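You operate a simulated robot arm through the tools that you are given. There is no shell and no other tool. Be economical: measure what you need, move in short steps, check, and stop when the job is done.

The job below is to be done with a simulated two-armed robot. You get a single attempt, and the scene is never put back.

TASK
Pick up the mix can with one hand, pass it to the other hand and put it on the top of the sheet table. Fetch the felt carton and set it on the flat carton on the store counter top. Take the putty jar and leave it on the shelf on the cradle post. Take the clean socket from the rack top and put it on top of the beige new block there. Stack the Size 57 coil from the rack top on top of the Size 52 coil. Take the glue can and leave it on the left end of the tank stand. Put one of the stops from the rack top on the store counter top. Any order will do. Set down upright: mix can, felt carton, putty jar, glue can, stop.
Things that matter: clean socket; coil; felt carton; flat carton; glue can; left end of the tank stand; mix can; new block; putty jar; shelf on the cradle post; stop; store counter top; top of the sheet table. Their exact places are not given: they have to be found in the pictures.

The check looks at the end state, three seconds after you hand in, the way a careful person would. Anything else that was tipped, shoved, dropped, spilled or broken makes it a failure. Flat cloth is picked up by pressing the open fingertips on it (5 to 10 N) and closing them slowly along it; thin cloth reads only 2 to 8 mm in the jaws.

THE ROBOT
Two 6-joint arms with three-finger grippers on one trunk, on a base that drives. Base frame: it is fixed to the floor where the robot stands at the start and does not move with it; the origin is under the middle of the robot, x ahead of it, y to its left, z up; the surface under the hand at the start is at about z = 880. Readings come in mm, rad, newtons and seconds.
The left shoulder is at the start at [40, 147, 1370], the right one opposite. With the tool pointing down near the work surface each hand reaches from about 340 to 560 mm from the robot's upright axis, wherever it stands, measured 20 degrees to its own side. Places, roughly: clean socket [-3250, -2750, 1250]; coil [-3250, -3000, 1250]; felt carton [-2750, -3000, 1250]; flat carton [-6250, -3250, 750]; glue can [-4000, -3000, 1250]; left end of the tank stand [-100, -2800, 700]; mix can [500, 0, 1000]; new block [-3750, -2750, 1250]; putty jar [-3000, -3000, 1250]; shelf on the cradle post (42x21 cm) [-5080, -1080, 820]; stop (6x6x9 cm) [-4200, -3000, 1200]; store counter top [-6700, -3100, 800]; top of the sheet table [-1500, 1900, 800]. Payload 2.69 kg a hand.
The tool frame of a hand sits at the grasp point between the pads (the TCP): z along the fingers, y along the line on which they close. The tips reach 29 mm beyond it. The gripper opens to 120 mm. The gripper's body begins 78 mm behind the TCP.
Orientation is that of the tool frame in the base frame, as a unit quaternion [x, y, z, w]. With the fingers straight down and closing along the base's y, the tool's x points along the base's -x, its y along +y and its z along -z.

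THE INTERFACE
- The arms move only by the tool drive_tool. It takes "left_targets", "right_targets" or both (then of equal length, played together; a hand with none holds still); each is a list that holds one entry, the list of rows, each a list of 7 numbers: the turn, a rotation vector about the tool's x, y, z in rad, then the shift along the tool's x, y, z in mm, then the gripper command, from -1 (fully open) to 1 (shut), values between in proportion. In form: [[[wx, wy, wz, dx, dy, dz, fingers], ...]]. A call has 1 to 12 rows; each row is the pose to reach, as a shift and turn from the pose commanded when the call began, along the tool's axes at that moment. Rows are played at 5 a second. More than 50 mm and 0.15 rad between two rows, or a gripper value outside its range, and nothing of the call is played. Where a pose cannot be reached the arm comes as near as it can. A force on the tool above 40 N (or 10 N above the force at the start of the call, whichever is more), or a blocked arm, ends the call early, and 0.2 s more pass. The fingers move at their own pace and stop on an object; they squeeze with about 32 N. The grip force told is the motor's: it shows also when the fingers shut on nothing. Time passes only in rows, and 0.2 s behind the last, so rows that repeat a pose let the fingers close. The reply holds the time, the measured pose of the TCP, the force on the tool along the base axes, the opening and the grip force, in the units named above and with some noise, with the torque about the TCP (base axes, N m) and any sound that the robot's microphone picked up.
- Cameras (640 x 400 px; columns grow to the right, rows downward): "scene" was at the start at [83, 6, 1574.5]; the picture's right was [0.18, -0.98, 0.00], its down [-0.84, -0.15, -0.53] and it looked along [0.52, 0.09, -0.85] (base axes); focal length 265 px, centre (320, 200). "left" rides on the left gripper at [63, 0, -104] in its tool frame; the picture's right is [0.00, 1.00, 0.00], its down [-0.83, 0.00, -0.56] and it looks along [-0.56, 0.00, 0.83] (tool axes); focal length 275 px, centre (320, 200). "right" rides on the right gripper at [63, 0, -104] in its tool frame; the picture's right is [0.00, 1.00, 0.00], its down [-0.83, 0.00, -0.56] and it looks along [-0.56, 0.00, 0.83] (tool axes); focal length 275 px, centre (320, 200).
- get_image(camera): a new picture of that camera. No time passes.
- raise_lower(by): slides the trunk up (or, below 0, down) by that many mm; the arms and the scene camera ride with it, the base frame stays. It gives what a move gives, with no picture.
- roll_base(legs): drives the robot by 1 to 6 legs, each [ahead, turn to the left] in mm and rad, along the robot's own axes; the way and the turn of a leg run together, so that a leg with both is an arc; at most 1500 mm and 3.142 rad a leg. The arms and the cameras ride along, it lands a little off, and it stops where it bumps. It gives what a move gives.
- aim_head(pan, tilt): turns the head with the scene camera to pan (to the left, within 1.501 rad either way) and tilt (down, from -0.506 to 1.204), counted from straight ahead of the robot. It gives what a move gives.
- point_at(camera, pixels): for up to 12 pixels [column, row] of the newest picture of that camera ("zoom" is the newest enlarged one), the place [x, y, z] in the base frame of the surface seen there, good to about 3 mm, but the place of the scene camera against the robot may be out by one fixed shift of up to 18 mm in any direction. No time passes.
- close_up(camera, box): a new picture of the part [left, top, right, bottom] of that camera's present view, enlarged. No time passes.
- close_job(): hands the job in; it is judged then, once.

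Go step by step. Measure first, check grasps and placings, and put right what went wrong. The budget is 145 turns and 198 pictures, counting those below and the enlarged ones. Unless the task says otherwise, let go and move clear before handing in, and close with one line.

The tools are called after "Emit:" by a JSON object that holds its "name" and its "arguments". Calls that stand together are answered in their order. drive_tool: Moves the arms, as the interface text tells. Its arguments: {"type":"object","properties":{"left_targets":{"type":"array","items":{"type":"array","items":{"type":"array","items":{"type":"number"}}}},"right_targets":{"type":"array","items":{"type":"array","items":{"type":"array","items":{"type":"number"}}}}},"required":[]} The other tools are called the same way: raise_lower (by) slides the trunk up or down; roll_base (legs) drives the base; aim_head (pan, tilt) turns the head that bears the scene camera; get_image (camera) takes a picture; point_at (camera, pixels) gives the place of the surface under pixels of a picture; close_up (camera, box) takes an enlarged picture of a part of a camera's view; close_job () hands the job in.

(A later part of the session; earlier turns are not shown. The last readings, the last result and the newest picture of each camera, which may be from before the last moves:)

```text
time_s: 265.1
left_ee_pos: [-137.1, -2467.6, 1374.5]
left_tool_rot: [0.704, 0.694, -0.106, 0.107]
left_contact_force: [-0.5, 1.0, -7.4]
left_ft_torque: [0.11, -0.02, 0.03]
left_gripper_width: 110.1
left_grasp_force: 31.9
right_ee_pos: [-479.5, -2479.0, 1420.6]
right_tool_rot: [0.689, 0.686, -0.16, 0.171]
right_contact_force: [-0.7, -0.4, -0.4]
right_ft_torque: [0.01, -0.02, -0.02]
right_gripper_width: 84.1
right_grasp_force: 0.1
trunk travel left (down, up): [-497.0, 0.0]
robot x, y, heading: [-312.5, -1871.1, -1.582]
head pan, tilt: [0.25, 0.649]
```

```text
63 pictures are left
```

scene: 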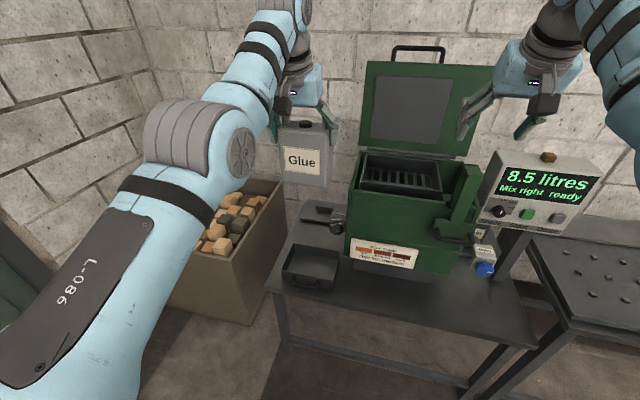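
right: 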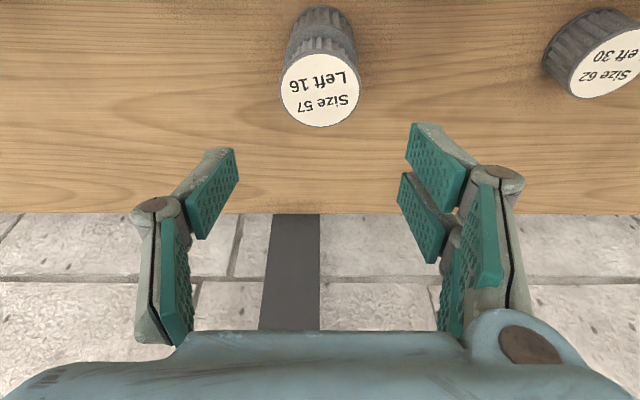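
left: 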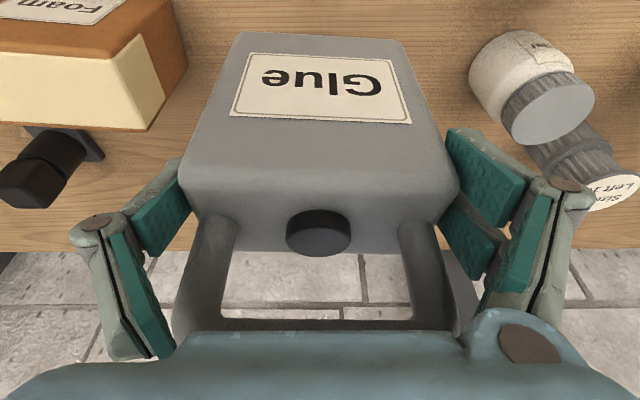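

Emit:
{"name": "close_up", "arguments": {"camera": "scene", "box": [255, 190, 415, 310]}}

Emit:
{"name": "point_at", "arguments": {"camera": "zoom", "pixels": [[50, 330], [180, 60], [100, 300], [300, 330], [330, 240], [345, 150], [140, 190], [60, 200], [150, 110], [240, 90], [330, 375], [220, 170]]}}

```text
3.33 times, centred on (335, 250) of scene
```

zoom: 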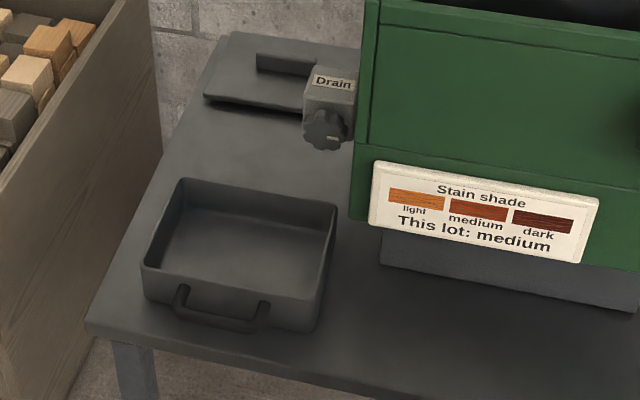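

```text
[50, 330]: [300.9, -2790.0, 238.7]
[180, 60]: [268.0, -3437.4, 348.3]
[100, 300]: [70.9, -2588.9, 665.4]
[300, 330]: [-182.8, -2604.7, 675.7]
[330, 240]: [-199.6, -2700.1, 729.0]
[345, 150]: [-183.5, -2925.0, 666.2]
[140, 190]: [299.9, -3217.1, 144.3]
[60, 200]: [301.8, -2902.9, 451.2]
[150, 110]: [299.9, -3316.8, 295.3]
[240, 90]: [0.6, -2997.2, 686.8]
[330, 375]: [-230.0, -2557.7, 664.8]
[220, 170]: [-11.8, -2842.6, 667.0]
```

The stand top is at z≈660. There's free space behind the tray at about x -60…50, y -2800…-2920. The right hand would meet the tank when I go in, so I'll swing the right arm out to the robot's side in two arcs.

Emit:
{"name": "drive_tool", "arguments": {"right_targets": [[[0.0376, 0, 0.0704, 2.9, -45.2, -1.6, -0.4], [0.0752, 0, 0.1408, 9.1, -90.1, -4.8, -0.4], [0.1128, 0, 0.2112, 18.3, -134.3, -9.8, -0.4], [0.1504, 0, 0.2816, 30.6, -177.4, -16.4, -0.4], [0.188, 0, 0.352, 45.8, -219.3, -24.5, -0.4], [0.2256, 0, 0.4224, 64.2, -259.7, -34.3, -0.4], [0.2632, 0, 0.4928, 85.1, -298.3, -45.4, -0.4], [0.3008, 0, 0.5632, 108.7, -334.8, -58, -0.4], [0.3384, 0, 0.6336, 134.8, -369.2, -72, -0.4], [0.376, 0, 0.704, 163.3, -401, -87.2, -0.4], [0.4136, 0, 0.7744, 193.9, -430.1, -103.5, -0.4], [0.4512, 0, 0.8448, 226.5, -456.4, -121, -0.4]]]}}

Emit:
{"name": "drive_tool", "arguments": {"right_targets": [[[0.0376, 0, 0.0704, 2.9, -45.2, -1.6, -0.4], [0.0752, 0, 0.1408, 9.1, -90.1, -4.8, -0.4], [0.1128, 0, 0.2112, 18.3, -134.3, -9.8, -0.4], [0.1504, 0, 0.2816, 30.6, -177.4, -16.4, -0.4], [0.188, 0, 0.352, 45.8, -219.3, -24.5, -0.4], [0.2256, 0, 0.4224, 64.2, -259.7, -34.3, -0.4], [0.2632, 0, 0.4928, 85.1, -298.3, -45.4, -0.4], [0.3008, 0, 0.5632, 108.7, -334.8, -58, -0.4]]]}}

```text
time_s: 267.7
left_ee_pos: [-137.8, -2467.1, 1374.4]
left_tool_rot: [0.704, 0.694, -0.106, 0.106]
left_contact_force: [-0.1, -0.4, -6.5]
left_ft_torque: [0.06, -0.04, 0.02]
left_gripper_width: 110.2
left_grasp_force: 32.3
right_ee_pos: [-950.4, -2270.7, 1443.3]
right_tool_rot: [0.922, 0.311, -0.22, 0.071]
right_contact_force: [-1.2, 1.0, 0.5]
right_ft_torque: [0.02, -0.01, 0.0]
right_gripper_width: 84.0
right_grasp_force: 0.1
right hand out of reach, approached as far as the arm can: row 1, 2, 3, 4, 5, 6, 7, 8, 9, 10, 11, 12
trunk travel left (down, up): [-497.0, 0.0]
robot x, y, heading: [-313.2, -1869.5, -1.578]
head pan, tilt: [0.25, 0.649]
```

```text
time_s: 269.5
left_ee_pos: [-137.1, -2468.5, 1374.1]
left_tool_rot: [0.704, 0.694, -0.104, 0.106]
left_contact_force: [0.7, -0.9, -7.3]
left_ft_torque: [0.12, -0.03, 0.03]
left_gripper_width: 109.9
left_grasp_force: 31.4
right_ee_pos: [-1072.5, -1942.6, 1460.0]
right_tool_rot: [0.972, -0.01, -0.235, -0.014]
right_contact_force: [0.4, 0.2, 0.0]
right_ft_torque: [0.06, -0.01, -0.05]
right_gripper_width: 83.9
right_grasp_force: 0.1
right hand out of reach, approached as far as the arm can: row 1, 2, 3, 4, 5, 6, 7, 8
trunk travel left (down, up): [-497.0, 0.0]
robot x, y, heading: [-312.5, -1875.4, -1.582]
head pan, tilt: [0.25, 0.649]
```

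The right arm is clear to the side. I'll drive to (-185,-2248) facing the stand, with the can high.

Emit:
{"name": "roll_base", "arguments": {"legs": [[0, 0.33], [380, 0], [0, -0.32]]}}

Emit:
{"name": "get_image", "arguments": {"camera": "left"}}

Emit:
{"name": "get_image", "arguments": {"camera": "scene"}}

```text
time_s: 274.0
left_ee_pos: [0.1, -2823.2, 1373.7]
left_tool_rot: [0.696, 0.702, -0.105, 0.106]
left_contact_force: [-0.1, -0.2, -6.4]
left_ft_torque: [0.07, -0.04, 0.02]
left_gripper_width: 110.1
left_grasp_force: 32.4
right_ee_pos: [-946.9, -2319.3, 1461.4]
right_tool_rot: [0.972, 0.002, -0.235, -0.01]
right_contact_force: [-0.1, 0.1, -0.2]
right_ft_torque: [0.02, -0.01, -0.02]
right_gripper_width: 84.2
right_grasp_force: 0.1
trunk travel left (down, up): [-497.0, 0.0]
robot x, y, heading: [-187.1, -2231.7, -1.553]
head pan, tilt: [0.25, 0.649]
```

```text
61 pictures are left
```

left: 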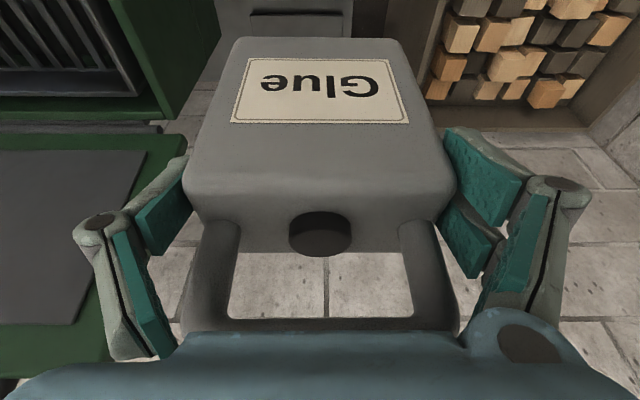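

```text
60 pictures are left
```

scene: 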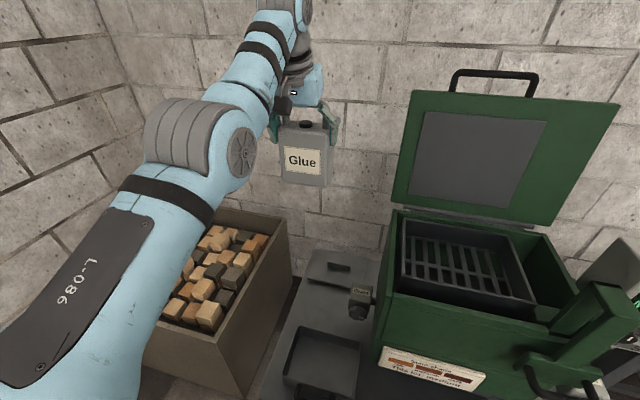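

Emit:
{"name": "point_at", "arguments": {"camera": "scene", "pixels": [[300, 330], [358, 345], [325, 312], [305, 283], [350, 292], [356, 312], [300, 305], [288, 350], [290, 305], [335, 310], [304, 160], [304, 186]]}}

Emit:
{"name": "close_up", "arguments": {"camera": "scene", "box": [250, 230, 410, 400]}}

```text
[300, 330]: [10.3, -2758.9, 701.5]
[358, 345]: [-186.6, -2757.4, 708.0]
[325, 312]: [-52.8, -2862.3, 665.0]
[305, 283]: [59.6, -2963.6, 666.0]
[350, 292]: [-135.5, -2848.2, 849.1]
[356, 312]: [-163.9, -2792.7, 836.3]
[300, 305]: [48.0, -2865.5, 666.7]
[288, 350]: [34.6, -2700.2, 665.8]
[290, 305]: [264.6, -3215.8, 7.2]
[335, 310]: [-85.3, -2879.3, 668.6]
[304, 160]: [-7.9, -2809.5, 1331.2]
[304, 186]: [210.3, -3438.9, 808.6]
```

```text
2.35 times, centred on (330, 315) of scene
```

zoom: 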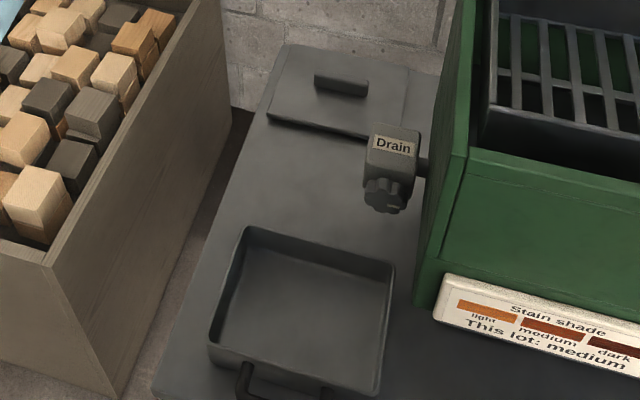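

Free area is confirmed: tray rear at y≈-2765, plate front at y≈-2960, drain knob beyond x≈-110. The goal for the can is (0,-2860). I'll roll 20 mm ahead and lower the trunk.

Emit:
{"name": "roll_base", "arguments": {"legs": [[20, 0]]}}

Emit:
{"name": "raise_lower", "arguments": {"by": -480}}

Emit:
{"name": "get_image", "arguments": {"camera": "scene"}}

```text
time_s: 274.8
left_ee_pos: [0.7, -2838.3, 1377.1]
left_tool_rot: [0.696, 0.702, -0.105, 0.109]
left_contact_force: [-0.7, 0.6, -7.2]
left_ft_torque: [0.05, 0.0, -0.01]
left_gripper_width: 110.1
left_grasp_force: 32.1
right_ee_pos: [-946.0, -2335.5, 1460.5]
right_tool_rot: [0.972, 0.001, -0.235, -0.009]
right_contact_force: [-0.4, 0.7, 0.0]
right_ft_torque: [-0.05, 0.01, 0.02]
right_gripper_width: 84.1
right_grasp_force: 0.1
trunk travel left (down, up): [-497.0, 0.0]
robot x, y, heading: [-189.3, -2248.2, -1.559]
head pan, tilt: [0.25, 0.649]
```

```text
refused: -480 is not a number from -400 to 400
```

```text
58 pictures are left
```

scene: 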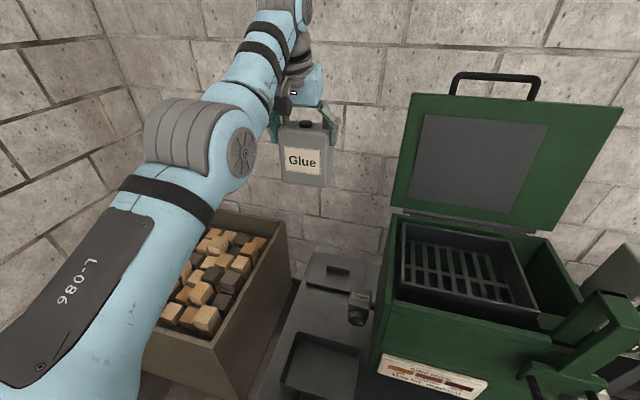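

Emit:
{"name": "raise_lower", "arguments": {"by": -390}}

Emit:
{"name": "raise_lower", "arguments": {"by": -100}}

Emit:
{"name": "get_image", "arguments": {"camera": "scene"}}

Emit:
{"name": "get_image", "arguments": {"camera": "left"}}

```text
time_s: 278.5
left_ee_pos: [-0.3, -2841.8, 985.4]
left_tool_rot: [0.696, 0.702, -0.105, 0.108]
left_contact_force: [0.2, 0.7, -6.9]
left_ft_torque: [0.06, 0.05, -0.02]
left_gripper_width: 110.0
left_grasp_force: 32.0
right_ee_pos: [-947.0, -2339.0, 1072.0]
right_tool_rot: [0.972, 0.001, -0.234, -0.01]
right_contact_force: [-0.6, -0.3, 0.4]
right_ft_torque: [-0.04, -0.01, -0.01]
right_gripper_width: 84.1
right_grasp_force: 0.0
trunk travel left (down, up): [-107.0, 390.0]
robot x, y, heading: [-188.5, -2250.0, -1.559]
head pan, tilt: [0.25, 0.649]
```

```text
time_s: 279.9
left_ee_pos: [-0.3, -2842.2, 885.3]
left_tool_rot: [0.695, 0.703, -0.105, 0.108]
left_contact_force: [0.8, 0.5, -6.2]
left_ft_torque: [0.08, 0.01, 0.0]
left_gripper_width: 109.7
left_grasp_force: 31.7
right_ee_pos: [-947.5, -2338.1, 972.2]
right_tool_rot: [0.972, 0.001, -0.234, -0.012]
right_contact_force: [-0.2, -0.1, 0.6]
right_ft_torque: [0.0, 0.02, 0.01]
right_gripper_width: 84.0
right_grasp_force: 0.1
trunk travel left (down, up): [-7.0, 490.0]
robot x, y, heading: [-191.6, -2249.9, -1.555]
head pan, tilt: [0.25, 0.649]
```

```text
57 pictures are left
```

scene: 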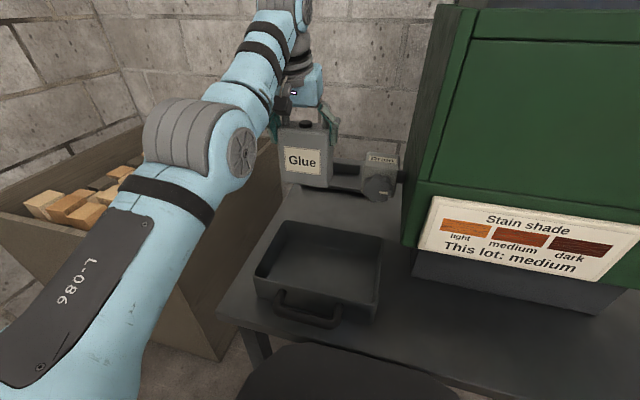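

```text
56 pictures are left
```

left: 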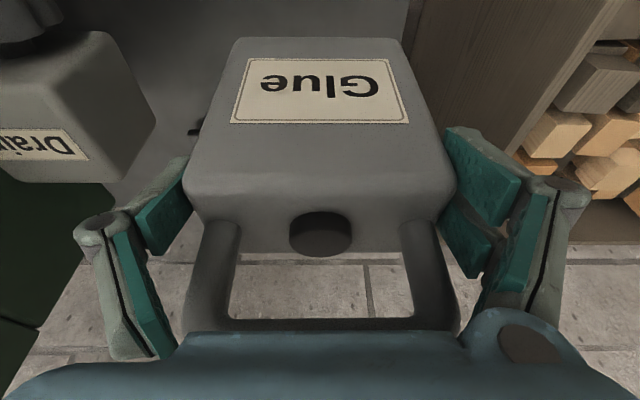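

The can's bottom is about 110 mm above the stand and clear of the drain knob. I'll lower with the arm, watching the drift.

Emit:
{"name": "drive_tool", "arguments": {"left_targets": [[[0, 0, 0, 6, 0, 19, 1], [0, 0, 0, 12, 0, 38, 1], [0, 0, 0, 18, 0, 57, 1], [0, 0, 0, 24, 0, 76, 1], [0, 0, 0, 28, 0, 90, 1], [0, 0, 0, 28, 0, 90, 1]]]}}

Emit:
{"name": "close_up", "arguments": {"camera": "scene", "box": [220, 90, 440, 330]}}

```text
time_s: 281.3
left_ee_pos: [0.3, -2840.5, 791.5]
left_tool_rot: [0.696, 0.703, -0.104, 0.107]
left_contact_force: [-0.1, -0.4, -6.5]
left_ft_torque: [0.1, -0.01, 0.02]
left_gripper_width: 110.0
left_grasp_force: 31.7
right_ee_pos: [-946.9, -2338.5, 971.3]
right_tool_rot: [0.972, 0.001, -0.235, -0.011]
right_contact_force: [-0.2, -0.3, 0.4]
right_ft_torque: [0.01, 0.0, -0.02]
right_gripper_width: 84.2
right_grasp_force: 0.1
trunk travel left (down, up): [-7.0, 490.0]
robot x, y, heading: [-185.2, -2245.9, -1.56]
head pan, tilt: [0.25, 0.649]
```

```text
1.67 times, centred on (330, 210) of scene
```

zoom: 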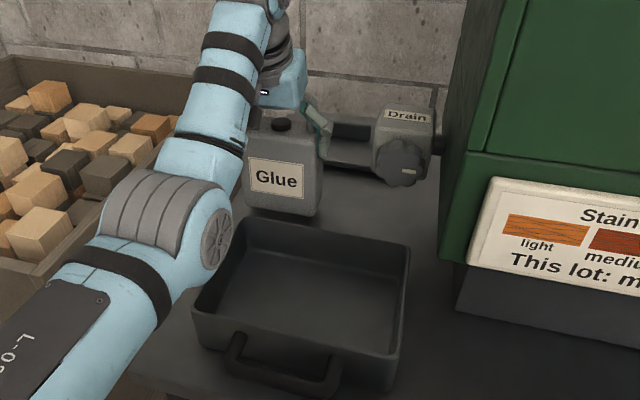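

About 16 mm to go. I'll lower slowly to contact.

Emit:
{"name": "drive_tool", "arguments": {"left_targets": [[[0, 0, 0, 2, 0, 6, 1], [0, 0, 0, 3, 0, 10, 1], [0, 0, 0, 4, 0, 13, 1], [0, 0, 0, 4.7, 0, 15, 1], [0, 0, 0, 5.3, 0, 17, 1], [0, 0, 0, 5.3, 0, 17, 1]]]}}

```text
time_s: 282.7
left_ee_pos: [-1.4, -2838.9, 775.9]
left_tool_rot: [0.696, 0.702, -0.106, 0.11]
left_contact_force: [-0.8, -2.0, 14.1]
left_ft_torque: [-0.96, -0.4, -0.17]
left_gripper_width: 110.3
left_grasp_force: 31.8
right_ee_pos: [-948.1, -2334.8, 971.3]
right_tool_rot: [0.972, 0.002, -0.234, -0.01]
right_contact_force: [0.7, 0.5, 0.5]
right_ft_torque: [-0.01, -0.04, 0.01]
right_gripper_width: 83.9
right_grasp_force: 0.0
trunk travel left (down, up): [-7.0, 490.0]
robot x, y, heading: [-189.9, -2250.4, -1.554]
head pan, tilt: [0.25, 0.649]
```

Contact is firm (about 20 N). I'll open and lift straight up with the trunk after a small arm rise.

Emit:
{"name": "drive_tool", "arguments": {"left_targets": [[[0, 0, 0, 0, 0, 0, -0.9], [0, 0, 0, 0, 0, 0, -1], [0, 0, 0, 0, 0, 0, -1], [0, 0, 0, -5, 0, -16, -1], [0, 0, 0, -12, 0, -40, -1], [0, 0, 0, -22, 0, -72, -1], [0, 0, 0, -28, 0, -92, -1]]]}}

Emit:
{"name": "raise_lower", "arguments": {"by": 390}}

Emit:
{"name": "raise_lower", "arguments": {"by": 100}}

Emit:
{"name": "roll_base", "arguments": {"legs": [[-400, 0]]}}

Emit:
{"name": "get_image", "arguments": {"camera": "scene"}}

```text
time_s: 284.3
left_ee_pos: [-0.9, -2841.5, 872.3]
left_tool_rot: [0.696, 0.702, -0.105, 0.108]
left_contact_force: [-0.9, 0.1, 0.5]
left_ft_torque: [-0.01, 0.0, -0.05]
left_gripper_width: 120.2
left_grasp_force: 0.2
right_ee_pos: [-947.8, -2337.0, 971.4]
right_tool_rot: [0.972, 0.001, -0.235, -0.01]
right_contact_force: [0.4, 0.9, -0.1]
right_ft_torque: [-0.01, 0.01, 0.0]
right_gripper_width: 84.0
right_grasp_force: 0.0
trunk travel left (down, up): [-7.0, 490.0]
robot x, y, heading: [-187.8, -2252.1, -1.554]
head pan, tilt: [0.25, 0.649]
```

```text
time_s: 288.0
left_ee_pos: [-0.6, -2840.5, 1260.8]
left_tool_rot: [0.696, 0.702, -0.105, 0.108]
left_contact_force: [-0.1, 0.3, -0.3]
left_ft_torque: [0.01, -0.02, 0.0]
left_gripper_width: 119.8
left_grasp_force: 0.1
right_ee_pos: [-947.0, -2336.7, 1361.7]
right_tool_rot: [0.972, 0.0, -0.234, -0.011]
right_contact_force: [0.1, 0.2, -0.7]
right_ft_torque: [0.0, -0.03, 0.03]
right_gripper_width: 84.2
right_grasp_force: 0.1
trunk travel left (down, up): [-397.0, 100.0]
robot x, y, heading: [-188.9, -2249.1, -1.557]
head pan, tilt: [0.25, 0.649]
```

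```text
time_s: 289.4
left_ee_pos: [-0.6, -2840.8, 1360.4]
left_tool_rot: [0.696, 0.702, -0.105, 0.107]
left_contact_force: [-1.1, -0.3, 0.5]
left_ft_torque: [0.01, 0.02, -0.01]
left_gripper_width: 119.9
left_grasp_force: 0.0
right_ee_pos: [-947.9, -2337.2, 1461.5]
right_tool_rot: [0.972, 0.001, -0.234, -0.01]
right_contact_force: [-0.6, -0.9, 0.1]
right_ft_torque: [0.02, 0.02, -0.02]
right_gripper_width: 84.0
right_grasp_force: 0.1
trunk travel left (down, up): [-497.0, 0.0]
robot x, y, heading: [-184.7, -2249.8, -1.559]
head pan, tilt: [0.25, 0.649]
```

```text
time_s: 291.9
left_ee_pos: [-5.5, -2440.8, 1357.6]
left_tool_rot: [0.695, 0.703, -0.103, 0.108]
left_contact_force: [-0.8, -0.1, -0.5]
left_ft_torque: [0.02, 0.01, 0.01]
left_gripper_width: 119.8
left_grasp_force: 0.0
right_ee_pos: [-953.3, -1939.7, 1460.7]
right_tool_rot: [0.972, 0.002, -0.234, -0.012]
right_contact_force: [-0.6, -0.4, -0.8]
right_ft_torque: [0.02, -0.01, -0.03]
right_gripper_width: 84.1
right_grasp_force: 0.0
trunk travel left (down, up): [-497.0, 0.0]
robot x, y, heading: [-195.7, -1847.9, -1.552]
head pan, tilt: [0.25, 0.649]
```

```text
54 pictures are left
```

scene: 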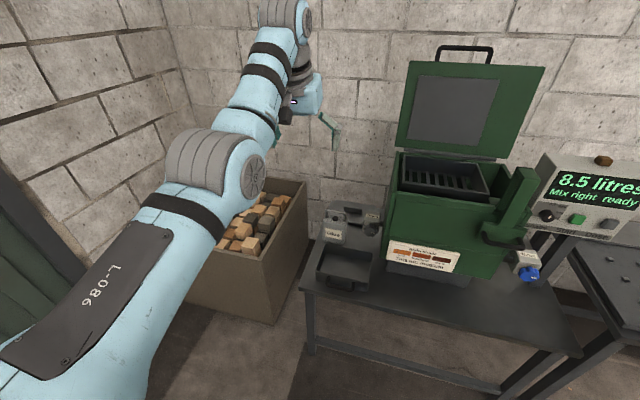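

Glue is standing on the left end of the tank stand. Next I'll fold the right arm back to the front and drive west to stand before Felt (left hand) and Putty (right hand), at x≈-2890.

Emit:
{"name": "drive_tool", "arguments": {"right_targets": [[[-0.0376, 0, -0.0704, 2.9, 45.2, -1.6, -0.4], [-0.0752, 0, -0.1408, 9.1, 90.1, -4.8, -0.4], [-0.1128, 0, -0.2112, 18.3, 134.3, -9.8, -0.4], [-0.1504, 0, -0.2816, 30.6, 177.4, -16.4, -0.4], [-0.188, 0, -0.352, 45.8, 219.3, -24.5, -0.4], [-0.2256, 0, -0.4224, 64.2, 259.7, -34.3, -0.4], [-0.2632, 0, -0.4928, 85.1, 298.3, -45.4, -0.4], [-0.3008, 0, -0.5632, 108.7, 334.8, -58, -0.4], [-0.3384, 0, -0.6336, 134.8, 369.2, -72, -0.4], [-0.376, 0, -0.704, 163.3, 401, -87.2, -0.4], [-0.4136, 0, -0.7744, 193.9, 430.1, -103.5, -0.4], [-0.4512, 0, -0.8448, 226.5, 456.4, -121, -0.4]]]}}

Emit:
{"name": "drive_tool", "arguments": {"right_targets": [[[-0.0376, 0, -0.0704, 2.9, 45.2, -1.6, -0.4], [-0.0752, 0, -0.1408, 9.1, 90.1, -4.8, -0.4], [-0.1128, 0, -0.2112, 18.3, 134.3, -9.8, -0.4], [-0.1504, 0, -0.2816, 30.6, 177.4, -16.4, -0.4], [-0.188, 0, -0.352, 45.8, 219.3, -24.5, -0.4], [-0.2256, 0, -0.4224, 64.2, 259.7, -34.3, -0.4], [-0.2632, 0, -0.4928, 85.1, 298.3, -45.4, -0.4], [-0.3008, 0, -0.5632, 108.7, 334.8, -58, -0.4]]]}}

Emit:
{"name": "roll_base", "arguments": {"legs": [[0, -1.59], [1400, 0], [1290, 0], [0, 1.571]]}}

Emit:
{"name": "get_image", "arguments": {"camera": "left"}}

Emit:
{"name": "get_image", "arguments": {"camera": "right"}}

```text
time_s: 294.5
left_ee_pos: [-3.0, -2438.8, 1359.5]
left_tool_rot: [0.695, 0.703, -0.105, 0.107]
left_contact_force: [0.1, 0.2, 0.2]
left_ft_torque: [0.01, -0.01, -0.02]
left_gripper_width: 119.9
left_grasp_force: 0.0
right_ee_pos: [-681.2, -2372.7, 1443.8]
right_tool_rot: [0.867, 0.443, -0.205, 0.105]
right_contact_force: [0.7, 0.0, 0.3]
right_ft_torque: [-0.01, 0.06, -0.03]
right_gripper_width: 83.8
right_grasp_force: 0.2
right hand out of reach, approached as far as the arm can: row 3, 4, 5, 6, 7, 8, 9, 10, 11, 12
trunk travel left (down, up): [-497.0, 0.0]
robot x, y, heading: [-192.3, -1844.2, -1.551]
head pan, tilt: [0.25, 0.649]
```

```text
time_s: 296.3
left_ee_pos: [-3.8, -2438.3, 1360.3]
left_tool_rot: [0.695, 0.703, -0.106, 0.108]
left_contact_force: [0.7, 0.1, -0.9]
left_ft_torque: [0.01, 0.02, -0.01]
left_gripper_width: 120.2
left_grasp_force: 0.0
right_ee_pos: [-343.5, -2445.6, 1436.7]
right_tool_rot: [0.683, 0.692, -0.158, 0.171]
right_contact_force: [0.6, 0.4, 0.2]
right_ft_torque: [-0.02, 0.04, -0.01]
right_gripper_width: 84.0
right_grasp_force: 0.2
right hand out of reach, approached as far as the arm can: row 3, 4, 5, 6, 7, 8
trunk travel left (down, up): [-497.0, 0.0]
robot x, y, heading: [-193.5, -1841.4, -1.557]
head pan, tilt: [0.25, 0.649]
```

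```text
time_s: 317.0
left_ee_pos: [-2718.0, -2341.6, 1359.5]
left_tool_rot: [0.719, 0.678, -0.108, 0.105]
left_contact_force: [0.3, 0.0, 0.0]
left_ft_torque: [-0.02, -0.01, 0.03]
left_gripper_width: 119.9
left_grasp_force: 0.1
right_ee_pos: [-3058.6, -2326.7, 1436.8]
right_tool_rot: [0.708, 0.667, -0.163, 0.165]
right_contact_force: [0.1, 0.0, -0.1]
right_ft_torque: [0.0, -0.04, -0.02]
right_gripper_width: 84.2
right_grasp_force: 0.1
trunk travel left (down, up): [-497.0, 0.0]
robot x, y, heading: [-2865.1, -1736.6, -1.624]
head pan, tilt: [0.25, 0.649]
```

```text
53 pictures are left
```

left: 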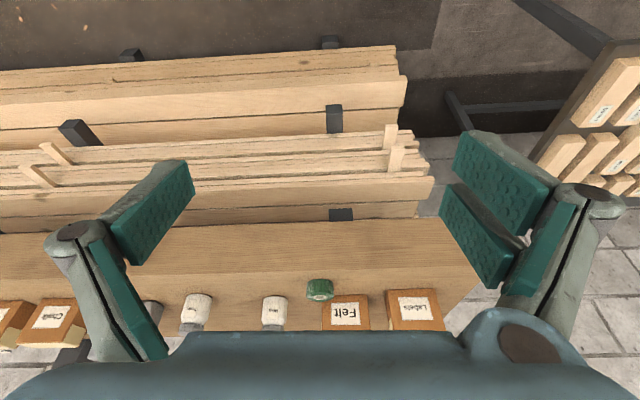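

```text
52 pictures are left
```

right: 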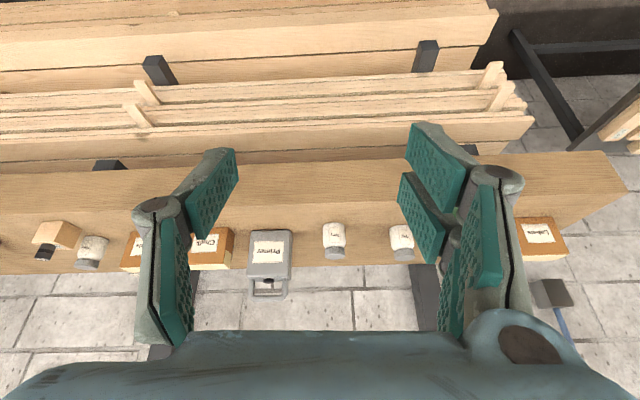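

I'll correct the heading, roll in toward y≈-2255, and view both targets.

Emit:
{"name": "roll_base", "arguments": {"legs": [[0, 0.016], [518, 0], [0, 0.037]]}}

Emit:
{"name": "get_image", "arguments": {"camera": "left"}}

Emit:
{"name": "point_at", "arguments": {"camera": "left", "pixels": [[280, 180], [340, 180], [320, 190], [320, 210], [280, 210], [350, 210], [320, 230], [380, 200], [250, 200], [300, 170], [330, 220], [310, 240]]}}

Emit:
{"name": "get_image", "arguments": {"camera": "right"}}

```text
time_s: 320.7
left_ee_pos: [-2697.4, -2841.9, 1359.1]
left_tool_rot: [0.697, 0.701, -0.105, 0.107]
left_contact_force: [0.5, -0.5, -0.2]
left_ft_torque: [0.01, -0.02, 0.02]
left_gripper_width: 120.1
left_grasp_force: 0.0
right_ee_pos: [-3037.3, -2849.6, 1435.6]
right_tool_rot: [0.685, 0.69, -0.158, 0.172]
right_contact_force: [-1.2, -0.2, -0.6]
right_ft_torque: [0.01, -0.04, 0.02]
right_gripper_width: 84.0
right_grasp_force: 0.0
trunk travel left (down, up): [-497.0, 0.0]
robot x, y, heading: [-2880.6, -2247.1, -1.56]
head pan, tilt: [0.25, 0.649]
```

```text
51 pictures are left
```

left: 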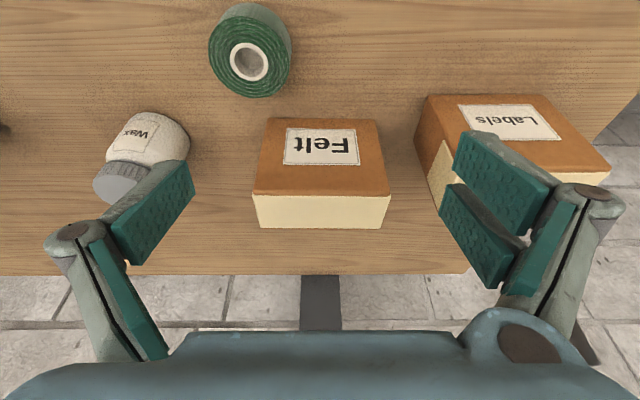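

```text
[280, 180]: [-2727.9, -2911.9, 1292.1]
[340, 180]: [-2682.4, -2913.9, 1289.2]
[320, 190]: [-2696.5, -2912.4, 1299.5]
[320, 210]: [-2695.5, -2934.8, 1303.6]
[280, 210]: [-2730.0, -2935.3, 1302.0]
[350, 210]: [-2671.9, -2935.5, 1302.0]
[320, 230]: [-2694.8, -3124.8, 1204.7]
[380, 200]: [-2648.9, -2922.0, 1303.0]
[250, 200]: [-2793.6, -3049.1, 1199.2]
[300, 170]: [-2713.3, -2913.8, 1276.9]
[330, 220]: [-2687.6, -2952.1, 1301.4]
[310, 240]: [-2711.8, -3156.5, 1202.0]
```

```text
50 pictures are left
```

right: 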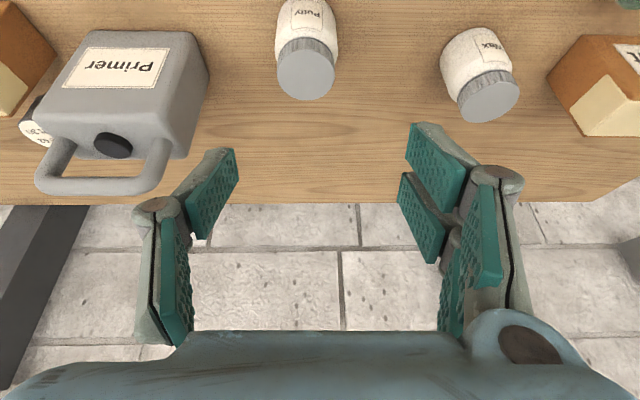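

Felt measures about 110 mm wide and 50 mm deep (front y=-2912, centre x≈-2696), so I'll grip it front-to-back: turn the left hand straight down with yaw 90°, then roll in 145 mm.

Emit:
{"name": "drive_tool", "arguments": {"left_targets": [[[0.0196, 0.0196, 0.1298, 4.4, 0, 0, -0.7], [0.039, 0.039, 0.2595, 8.8, 0, 0, -0.7], [0.0588, 0.0588, 0.389, 13.2, 0, 0, -0.7], [0.078, 0.078, 0.519, 17.6, 0, -1, -0.7], [0.098, 0.098, 0.649, 22, 0, -1, -0.7], [0.1175, 0.1175, 0.7785, 26.5, 0, -1, -0.7], [0.137, 0.137, 0.908, 31, 0, -1, -0.7], [0.157, 0.157, 1.038, 35, 0, -1, -0.7], [0.176, 0.176, 1.168, 40, 0, -1, -0.7], [0.196, 0.196, 1.2975, 44, 0, -2, -0.7], [0.2155, 0.2155, 1.427, 48.5, 0, -2, -0.7], [0.235, 0.235, 1.557, 53, 0, -2, -0.7]]]}}

Emit:
{"name": "roll_base", "arguments": {"legs": [[0, -0.012], [110, 0]]}}

Emit:
{"name": "get_image", "arguments": {"camera": "left"}}

Emit:
{"name": "point_at", "arguments": {"camera": "left", "pixels": [[200, 200], [240, 200], [280, 200], [320, 200], [360, 200], [320, 100], [320, 150], [320, 250], [250, 150], [250, 100], [380, 150], [400, 100]]}}

```text
time_s: 323.3
left_ee_pos: [-2695.0, -2785.7, 1344.5]
left_tool_rot: [1.0, 0.002, 0.002, 0.003]
left_contact_force: [1.0, -0.4, -0.3]
left_ft_torque: [-0.01, -0.01, -0.01]
left_gripper_width: 102.1
left_grasp_force: 0.1
left hand out of reach, approached as far as the arm can: row 8, 10, 11, 12
right_ee_pos: [-3037.3, -2847.2, 1436.6]
right_tool_rot: [0.685, 0.69, -0.158, 0.171]
right_contact_force: [-1.0, 0.4, -0.6]
right_ft_torque: [0.02, -0.01, 0.01]
right_gripper_width: 84.2
right_grasp_force: 0.0
trunk travel left (down, up): [-497.0, 0.0]
robot x, y, heading: [-2881.2, -2249.3, -1.557]
head pan, tilt: [0.25, 0.649]
```

```text
time_s: 325.2
left_ee_pos: [-2702.9, -2893.7, 1359.4]
left_tool_rot: [1.0, -0.002, 0.002, 0.005]
left_contact_force: [-0.2, -0.7, -1.1]
left_ft_torque: [0.13, 0.01, -0.01]
left_gripper_width: 102.1
left_grasp_force: 0.2
right_ee_pos: [-3043.2, -2939.9, 1441.5]
right_tool_rot: [0.693, 0.687, -0.15, 0.159]
right_contact_force: [0.1, -1.4, -0.8]
right_ft_torque: [0.09, 0.0, 0.01]
right_gripper_width: 83.8
right_grasp_force: 0.1
trunk travel left (down, up): [-497.0, 0.0]
robot x, y, heading: [-2881.7, -2358.3, -1.576]
head pan, tilt: [0.25, 0.649]
stopped in leg 2: the robot was blocked; the commanded pose is now the measured one
```

```text
49 pictures are left
```

left: 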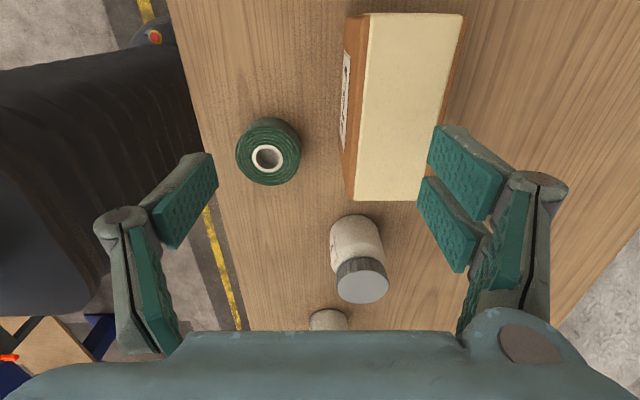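

```text
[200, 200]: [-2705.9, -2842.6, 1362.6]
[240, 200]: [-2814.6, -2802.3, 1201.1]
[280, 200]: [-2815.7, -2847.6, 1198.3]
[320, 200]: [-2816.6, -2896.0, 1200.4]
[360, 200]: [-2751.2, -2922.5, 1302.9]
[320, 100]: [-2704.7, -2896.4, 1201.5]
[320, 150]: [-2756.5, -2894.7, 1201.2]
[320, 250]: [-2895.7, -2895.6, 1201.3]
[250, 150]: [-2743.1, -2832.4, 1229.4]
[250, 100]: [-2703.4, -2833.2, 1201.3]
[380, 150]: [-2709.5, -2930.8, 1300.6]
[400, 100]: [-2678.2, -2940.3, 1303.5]
```

The hand is aligned. I'll roll in 42 mm and descend partway, then check.

Emit:
{"name": "roll_base", "arguments": {"legs": [[42, 0.003]]}}

Emit:
{"name": "drive_tool", "arguments": {"left_targets": [[[0, 0, 0, 3, 0, 10, -0.7], [0, 0, 0, 7, 0, 25, -0.7], [0, 0, 0, 7, 0, 25, -0.7]]]}}

Emit:
{"name": "get_image", "arguments": {"camera": "left"}}

Emit:
{"name": "point_at", "arguments": {"camera": "left", "pixels": [[300, 60], [340, 60], [380, 60], [310, 20], [270, 100], [290, 100], [310, 100], [330, 100], [350, 100], [370, 100], [390, 100], [320, 180]]}}

```text
time_s: 326.1
left_ee_pos: [-2702.2, -2926.3, 1363.5]
left_tool_rot: [1.0, -0.001, 0.002, 0.01]
left_contact_force: [0.4, 1.0, 0.5]
left_ft_torque: [-0.05, 0.0, -0.01]
left_gripper_width: 102.1
left_grasp_force: 0.1
right_ee_pos: [-3041.4, -2971.1, 1445.2]
right_tool_rot: [0.69, 0.688, -0.155, 0.163]
right_contact_force: [-0.8, 1.1, 0.4]
right_ft_torque: [-0.06, 0.01, 0.0]
right_gripper_width: 83.9
right_grasp_force: 0.0
trunk travel left (down, up): [-497.0, 0.0]
robot x, y, heading: [-2882.5, -2397.6, -1.569]
head pan, tilt: [0.25, 0.649]
```

```text
time_s: 326.9
left_ee_pos: [-2696.3, -2937.7, 1341.0]
left_tool_rot: [1.0, -0.001, 0.001, 0.008]
left_contact_force: [-0.4, -0.4, 0.1]
left_ft_torque: [-0.02, 0.01, -0.01]
left_gripper_width: 101.9
left_grasp_force: 0.1
left hand out of reach, approached as far as the arm can: row 1, 2, 3
right_ee_pos: [-3042.3, -2973.5, 1445.1]
right_tool_rot: [0.69, 0.689, -0.153, 0.162]
right_contact_force: [-0.1, 1.0, 0.8]
right_ft_torque: [-0.04, 0.01, 0.02]
right_gripper_width: 84.0
right_grasp_force: 0.2
trunk travel left (down, up): [-497.0, 0.0]
robot x, y, heading: [-2883.2, -2398.3, -1.575]
head pan, tilt: [0.25, 0.649]
```

```text
48 pictures are left
```

left: 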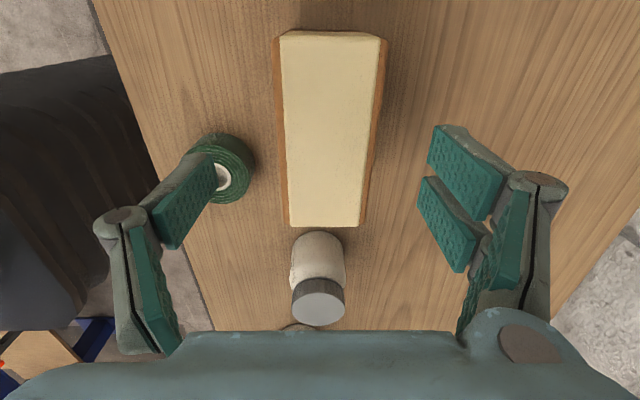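

```text
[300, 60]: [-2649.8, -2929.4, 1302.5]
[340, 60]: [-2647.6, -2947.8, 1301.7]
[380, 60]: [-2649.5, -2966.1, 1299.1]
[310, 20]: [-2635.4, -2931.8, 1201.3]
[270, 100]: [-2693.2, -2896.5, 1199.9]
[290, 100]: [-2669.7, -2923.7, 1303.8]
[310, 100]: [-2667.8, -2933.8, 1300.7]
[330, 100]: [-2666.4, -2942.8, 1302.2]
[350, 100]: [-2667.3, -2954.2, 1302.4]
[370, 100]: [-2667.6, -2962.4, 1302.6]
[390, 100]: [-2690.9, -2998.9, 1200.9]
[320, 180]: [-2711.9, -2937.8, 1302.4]
```

Centred within 3 mm. I'll descend to TCP z≈1272, close and lift.

Emit:
{"name": "drive_tool", "arguments": {"left_targets": [[[0, 0, 0, 0, -4, 20, -0.6], [0, 0, 0, 0, -6, 40, -0.6], [0, 0, 0, 0, -8, 58, -0.6], [0, 0, 0, 0, -8, 69, -0.6], [0, 0, 0, 0, -8, 69, 0], [0, 0, 0, 0, -8, 69, 1], [0, 0, 0, 0, -8, 69, 1], [0, 0, 0, 0, -8, 69, 1], [0, 0, 0, 0, -8, 55, 1], [0, 0, 0, 0, -8, 30, 1], [0, 0, 0, 0, -4, 5, 1], [0, 0, 0, 0, 0, -10, 1]]]}}

Emit:
{"name": "get_image", "arguments": {"camera": "left"}}

```text
time_s: 329.5
left_ee_pos: [-2694.0, -2939.3, 1347.6]
left_tool_rot: [1.0, -0.001, 0.002, 0.008]
left_contact_force: [-0.4, 0.0, -2.8]
left_ft_torque: [0.0, 0.02, 0.03]
left_gripper_width: 55.4
left_grasp_force: 32.3
left hand out of reach, approached as far as the arm can: row 1, 2, 3, 4, 5, 6, 7, 8, 9, 10, 11
right_ee_pos: [-3042.0, -2977.2, 1443.2]
right_tool_rot: [0.691, 0.688, -0.153, 0.161]
right_contact_force: [0.5, 0.1, 0.6]
right_ft_torque: [-0.03, 0.01, 0.0]
right_gripper_width: 84.2
right_grasp_force: 0.0
trunk travel left (down, up): [-497.0, 0.0]
robot x, y, heading: [-2886.7, -2398.7, -1.569]
head pan, tilt: [0.25, 0.649]
```

```text
47 pictures are left
```

left: 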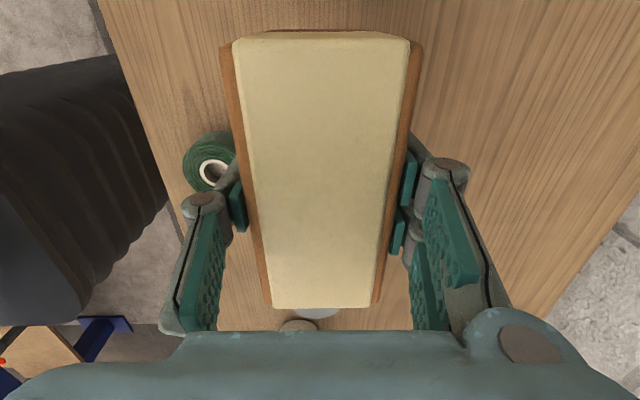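

Felt is held. Now Putty with the right hand: I'll back 100 mm and lower the right hand to z≈1330 above it.

Emit:
{"name": "point_at", "arguments": {"camera": "left", "pixels": [[320, 170], [320, 100], [320, 270]]}}

Emit:
{"name": "roll_base", "arguments": {"legs": [[-100, 0]]}}

Emit:
{"name": "drive_tool", "arguments": {"right_targets": [[[0, 0.04, 0, 12, -3, 25, -0.3], [0, 0.08, 0, 24, -5, 50, -0.3], [0, 0.12, 0, 36, -5, 75, -0.3], [0, 0.15, 0, 46, -5, 98, -0.3], [0, 0.15, 0, 46, -5, 98, -0.3]]]}}

Emit:
{"name": "get_image", "arguments": {"camera": "right"}}

```text
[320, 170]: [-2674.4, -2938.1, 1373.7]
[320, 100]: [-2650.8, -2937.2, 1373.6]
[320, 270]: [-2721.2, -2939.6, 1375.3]
```

```text
time_s: 330.7
left_ee_pos: [-2694.9, -2857.1, 1342.1]
left_tool_rot: [1.0, -0.001, 0.002, 0.001]
left_contact_force: [0.0, 0.0, -3.1]
left_ft_torque: [0.12, 0.02, -0.01]
left_gripper_width: 55.5
left_grasp_force: 32.5
right_ee_pos: [-3041.0, -2896.5, 1434.8]
right_tool_rot: [0.692, 0.689, -0.147, 0.156]
right_contact_force: [-1.3, -0.3, -0.4]
right_ft_torque: [0.05, 0.0, 0.02]
right_gripper_width: 84.0
right_grasp_force: 0.0
trunk travel left (down, up): [-497.0, 0.0]
robot x, y, heading: [-2885.6, -2300.7, -1.574]
head pan, tilt: [0.25, 0.649]
```

```text
time_s: 331.9
left_ee_pos: [-2694.6, -2837.0, 1350.4]
left_tool_rot: [1.0, -0.002, 0.001, 0.01]
left_contact_force: [0.5, 0.6, -2.0]
left_ft_torque: [-0.01, 0.0, -0.03]
left_gripper_width: 55.7
left_grasp_force: 31.5
right_ee_pos: [-3042.7, -2885.9, 1336.6]
right_tool_rot: [0.7, 0.698, -0.1, 0.108]
right_contact_force: [0.1, 0.4, -0.7]
right_ft_torque: [-0.04, -0.01, 0.0]
right_gripper_width: 77.8
right_grasp_force: 0.0
right hand out of reach, approached as far as the arm can: row 1, 2, 3, 4, 5
trunk travel left (down, up): [-497.0, 0.0]
robot x, y, heading: [-2880.1, -2297.1, -1.567]
head pan, tilt: [0.25, 0.649]
```

```text
46 pictures are left
```

right: 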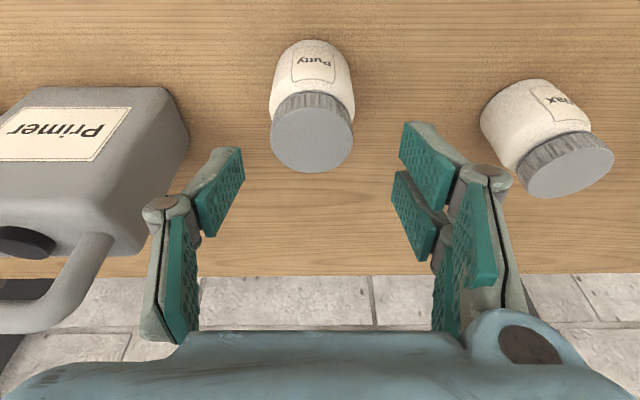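

Putty is nearly under the hand. I'll descend, close and lift.

Emit:
{"name": "drive_tool", "arguments": {"right_targets": [[[0, 0, 0, 6, -4, 20, -0.5], [0, 0, 0, 12, -4, 40, -0.5], [0, 0, 0, 18, -4, 60, -0.5], [0, 0, 0, 24, -4, 78, -0.5], [0, 0, 0, 26, -4, 88, -0.5], [0, 0, 0, 26, -4, 88, 0], [0, 0, 0, 26, -4, 88, 1], [0, 0, 0, 26, -4, 88, 1], [0, 0, 0, 26, -4, 88, 1]]]}}

Emit:
{"name": "get_image", "arguments": {"camera": "right"}}

```text
time_s: 333.9
left_ee_pos: [-2695.0, -2839.3, 1348.2]
left_tool_rot: [1.0, -0.001, 0.002, 0.008]
left_contact_force: [0.0, 0.1, -2.3]
left_ft_torque: [0.03, 0.02, -0.01]
left_gripper_width: 55.6
left_grasp_force: 31.7
right_ee_pos: [-3047.0, -2890.6, 1244.4]
right_tool_rot: [0.701, 0.698, -0.099, 0.109]
right_contact_force: [1.3, 0.8, 0.5]
right_ft_torque: [0.01, 0.01, 0.03]
right_gripper_width: 59.2
right_grasp_force: 32.4
right hand out of reach, approached as far as the arm can: row 2, 3
trunk travel left (down, up): [-497.0, 0.0]
robot x, y, heading: [-2880.1, -2299.3, -1.569]
head pan, tilt: [0.25, 0.649]
```

```text
45 pictures are left
```

right: 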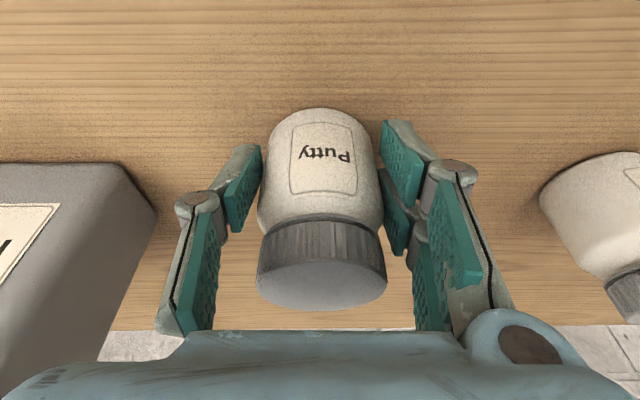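

Jar gripped at 59 mm. I'll lift it, back off, turn west and look for the cradle post.

Emit:
{"name": "drive_tool", "arguments": {"right_targets": [[[0, 0, 0, -4, 0, -14, 1], [0, 0, 0, -12, 0, -40, 1], [0, 0, 0, -22, 0, -75, 1], [0, 0, 0, -28, 0, -100, 1], [0, 0, 0, -28, 0, -100, 1]]]}}

Emit:
{"name": "roll_base", "arguments": {"legs": [[-430, 0], [0, -1.571], [900, 0]]}}

Emit:
{"name": "aim_head", "arguments": {"pan": -0.15, "tilt": 0.35}}

Emit:
{"name": "get_image", "arguments": {"camera": "scene"}}

Emit:
{"name": "get_image", "arguments": {"camera": "right"}}

```text
time_s: 335.1
left_ee_pos: [-2693.2, -2839.0, 1348.4]
left_tool_rot: [1.0, -0.001, 0.002, 0.008]
left_contact_force: [-0.1, -0.7, -2.3]
left_ft_torque: [0.0, -0.01, 0.0]
left_gripper_width: 55.9
left_grasp_force: 32.4
right_ee_pos: [-3048.6, -2889.1, 1348.0]
right_tool_rot: [0.701, 0.698, -0.098, 0.108]
right_contact_force: [-0.1, -0.3, -1.7]
right_ft_torque: [0.04, -0.02, -0.01]
right_gripper_width: 59.2
right_grasp_force: 31.8
right hand out of reach, approached as far as the arm can: row 2, 3
trunk travel left (down, up): [-497.0, 0.0]
robot x, y, heading: [-2878.8, -2302.0, -1.571]
head pan, tilt: [0.25, 0.649]
```

```text
time_s: 345.9
left_ee_pos: [-4319.3, -2083.8, 1348.6]
left_tool_rot: [0.715, -0.699, -0.004, 0.008]
left_contact_force: [-0.2, -0.6, -2.2]
left_ft_torque: [0.03, 0.02, 0.01]
left_gripper_width: 55.6
left_grasp_force: 31.9
right_ee_pos: [-4377.8, -1732.1, 1348.6]
right_tool_rot: [0.989, 0.011, -0.147, 0.008]
right_contact_force: [0.1, 0.3, -2.2]
right_ft_torque: [-0.02, -0.02, 0.0]
right_gripper_width: 59.2
right_grasp_force: 31.9
trunk travel left (down, up): [-497.0, 0.0]
robot x, y, heading: [-3787.3, -1883.5, -3.115]
head pan, tilt: [0.25, 0.649]
```

```text
time_s: 346.8
left_ee_pos: [-4320.6, -2083.5, 1348.9]
left_tool_rot: [0.715, -0.699, -0.004, 0.007]
left_contact_force: [0.0, 0.5, -2.6]
left_ft_torque: [0.0, 0.0, -0.04]
left_gripper_width: 55.7
left_grasp_force: 31.6
right_ee_pos: [-4379.8, -1730.4, 1347.8]
right_tool_rot: [0.989, 0.011, -0.147, 0.008]
right_contact_force: [-0.6, -0.2, -3.0]
right_ft_torque: [-0.02, 0.0, 0.02]
right_gripper_width: 59.4
right_grasp_force: 32.2
trunk travel left (down, up): [-497.0, 0.0]
robot x, y, heading: [-3783.7, -1879.1, -3.117]
head pan, tilt: [-0.15, 0.351]
```

```text
44 pictures are left
```

scene: 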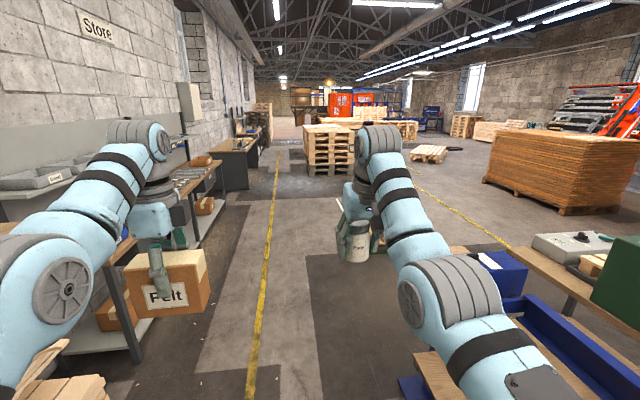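

```text
43 pictures are left
```

right: 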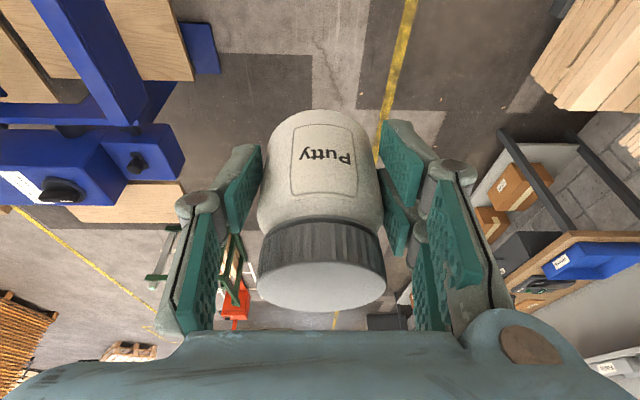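

Emit:
{"name": "aim_head", "arguments": {"pan": -0.7, "tilt": 0.5}}

Emit:
{"name": "get_image", "arguments": {"camera": "scene"}}

Emit:
{"name": "point_at", "arguments": {"camera": "scene", "pixels": [[300, 180], [320, 200], [340, 190], [360, 200], [280, 200], [260, 190], [380, 180], [320, 160], [300, 220], [240, 200], [400, 200], [350, 160]]}}

```text
time_s: 347.7
left_ee_pos: [-4321.6, -2084.0, 1349.2]
left_tool_rot: [0.715, -0.699, -0.004, 0.007]
left_contact_force: [0.2, -0.5, -3.0]
left_ft_torque: [0.01, 0.03, -0.02]
left_gripper_width: 55.5
left_grasp_force: 31.8
right_ee_pos: [-4379.8, -1730.5, 1347.1]
right_tool_rot: [0.989, 0.011, -0.146, 0.008]
right_contact_force: [-0.2, 0.9, -2.3]
right_ft_torque: [0.0, -0.05, 0.04]
right_gripper_width: 59.3
right_grasp_force: 31.8
trunk travel left (down, up): [-497.0, 0.0]
robot x, y, heading: [-3784.3, -1884.5, -3.115]
head pan, tilt: [-0.7, 0.499]
```

```text
42 pictures are left
```

scene: 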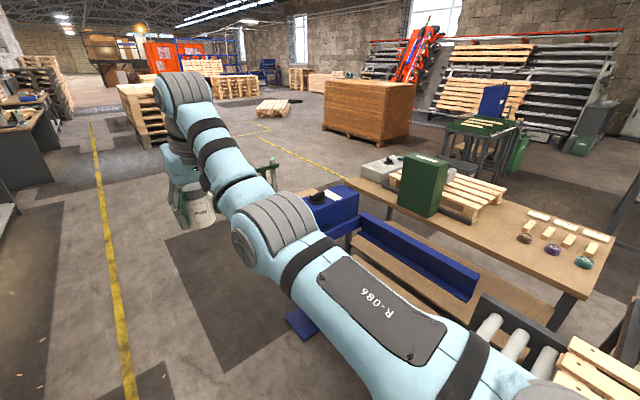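

```text
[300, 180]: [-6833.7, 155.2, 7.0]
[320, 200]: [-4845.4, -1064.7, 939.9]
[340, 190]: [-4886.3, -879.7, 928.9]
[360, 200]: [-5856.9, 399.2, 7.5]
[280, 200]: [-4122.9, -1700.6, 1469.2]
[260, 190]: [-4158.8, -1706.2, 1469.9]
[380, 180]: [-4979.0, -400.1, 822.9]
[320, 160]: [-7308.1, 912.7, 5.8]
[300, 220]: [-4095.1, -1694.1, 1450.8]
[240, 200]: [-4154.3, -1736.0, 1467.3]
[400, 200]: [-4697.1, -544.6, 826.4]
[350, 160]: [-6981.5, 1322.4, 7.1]
```

The blue cradle post head is at about (-4845,-1064), with its shelf beyond. I'll drive west to x≈-5240, turn north and look.

Emit:
{"name": "roll_base", "arguments": {"legs": [[0, -0.02], [1450, 0], [0, -1.58]]}}

Emit:
{"name": "aim_head", "arguments": {"pan": -0.1, "tilt": 0.6}}

Emit:
{"name": "get_image", "arguments": {"camera": "scene"}}

```text
time_s: 359.3
left_ee_pos: [-5422.4, -1356.1, 1348.4]
left_tool_rot: [0.016, 1.0, 0.009, -0.001]
left_contact_force: [-0.8, -0.1, -1.2]
left_ft_torque: [-0.01, -0.04, -0.01]
left_gripper_width: 55.7
left_grasp_force: 32.5
right_ee_pos: [-5066.7, -1316.7, 1347.5]
right_tool_rot: [-0.688, 0.711, 0.105, 0.1]
right_contact_force: [0.1, -0.3, -1.8]
right_ft_torque: [-0.07, -0.01, -0.02]
right_gripper_width: 58.7
right_grasp_force: 31.2
trunk travel left (down, up): [-497.0, 0.0]
robot x, y, heading: [-5252.7, -1903.3, 1.542]
head pan, tilt: [-0.7, 0.499]
```

```text
time_s: 360.3
left_ee_pos: [-5420.3, -1355.4, 1347.2]
left_tool_rot: [0.016, 1.0, 0.007, -0.002]
left_contact_force: [-0.6, 0.5, -1.4]
left_ft_torque: [-0.03, 0.03, -0.03]
left_gripper_width: 55.7
left_grasp_force: 31.9
right_ee_pos: [-5065.5, -1316.7, 1348.1]
right_tool_rot: [-0.688, 0.711, 0.106, 0.1]
right_contact_force: [0.1, -0.4, -1.5]
right_ft_torque: [-0.01, -0.02, 0.0]
right_gripper_width: 58.8
right_grasp_force: 31.8
trunk travel left (down, up): [-497.0, 0.0]
robot x, y, heading: [-5250.0, -1902.5, 1.539]
head pan, tilt: [-0.099, 0.6]
```

```text
41 pictures are left
```

scene: 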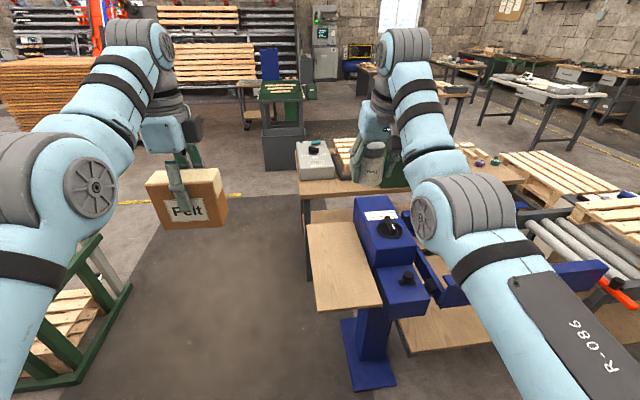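

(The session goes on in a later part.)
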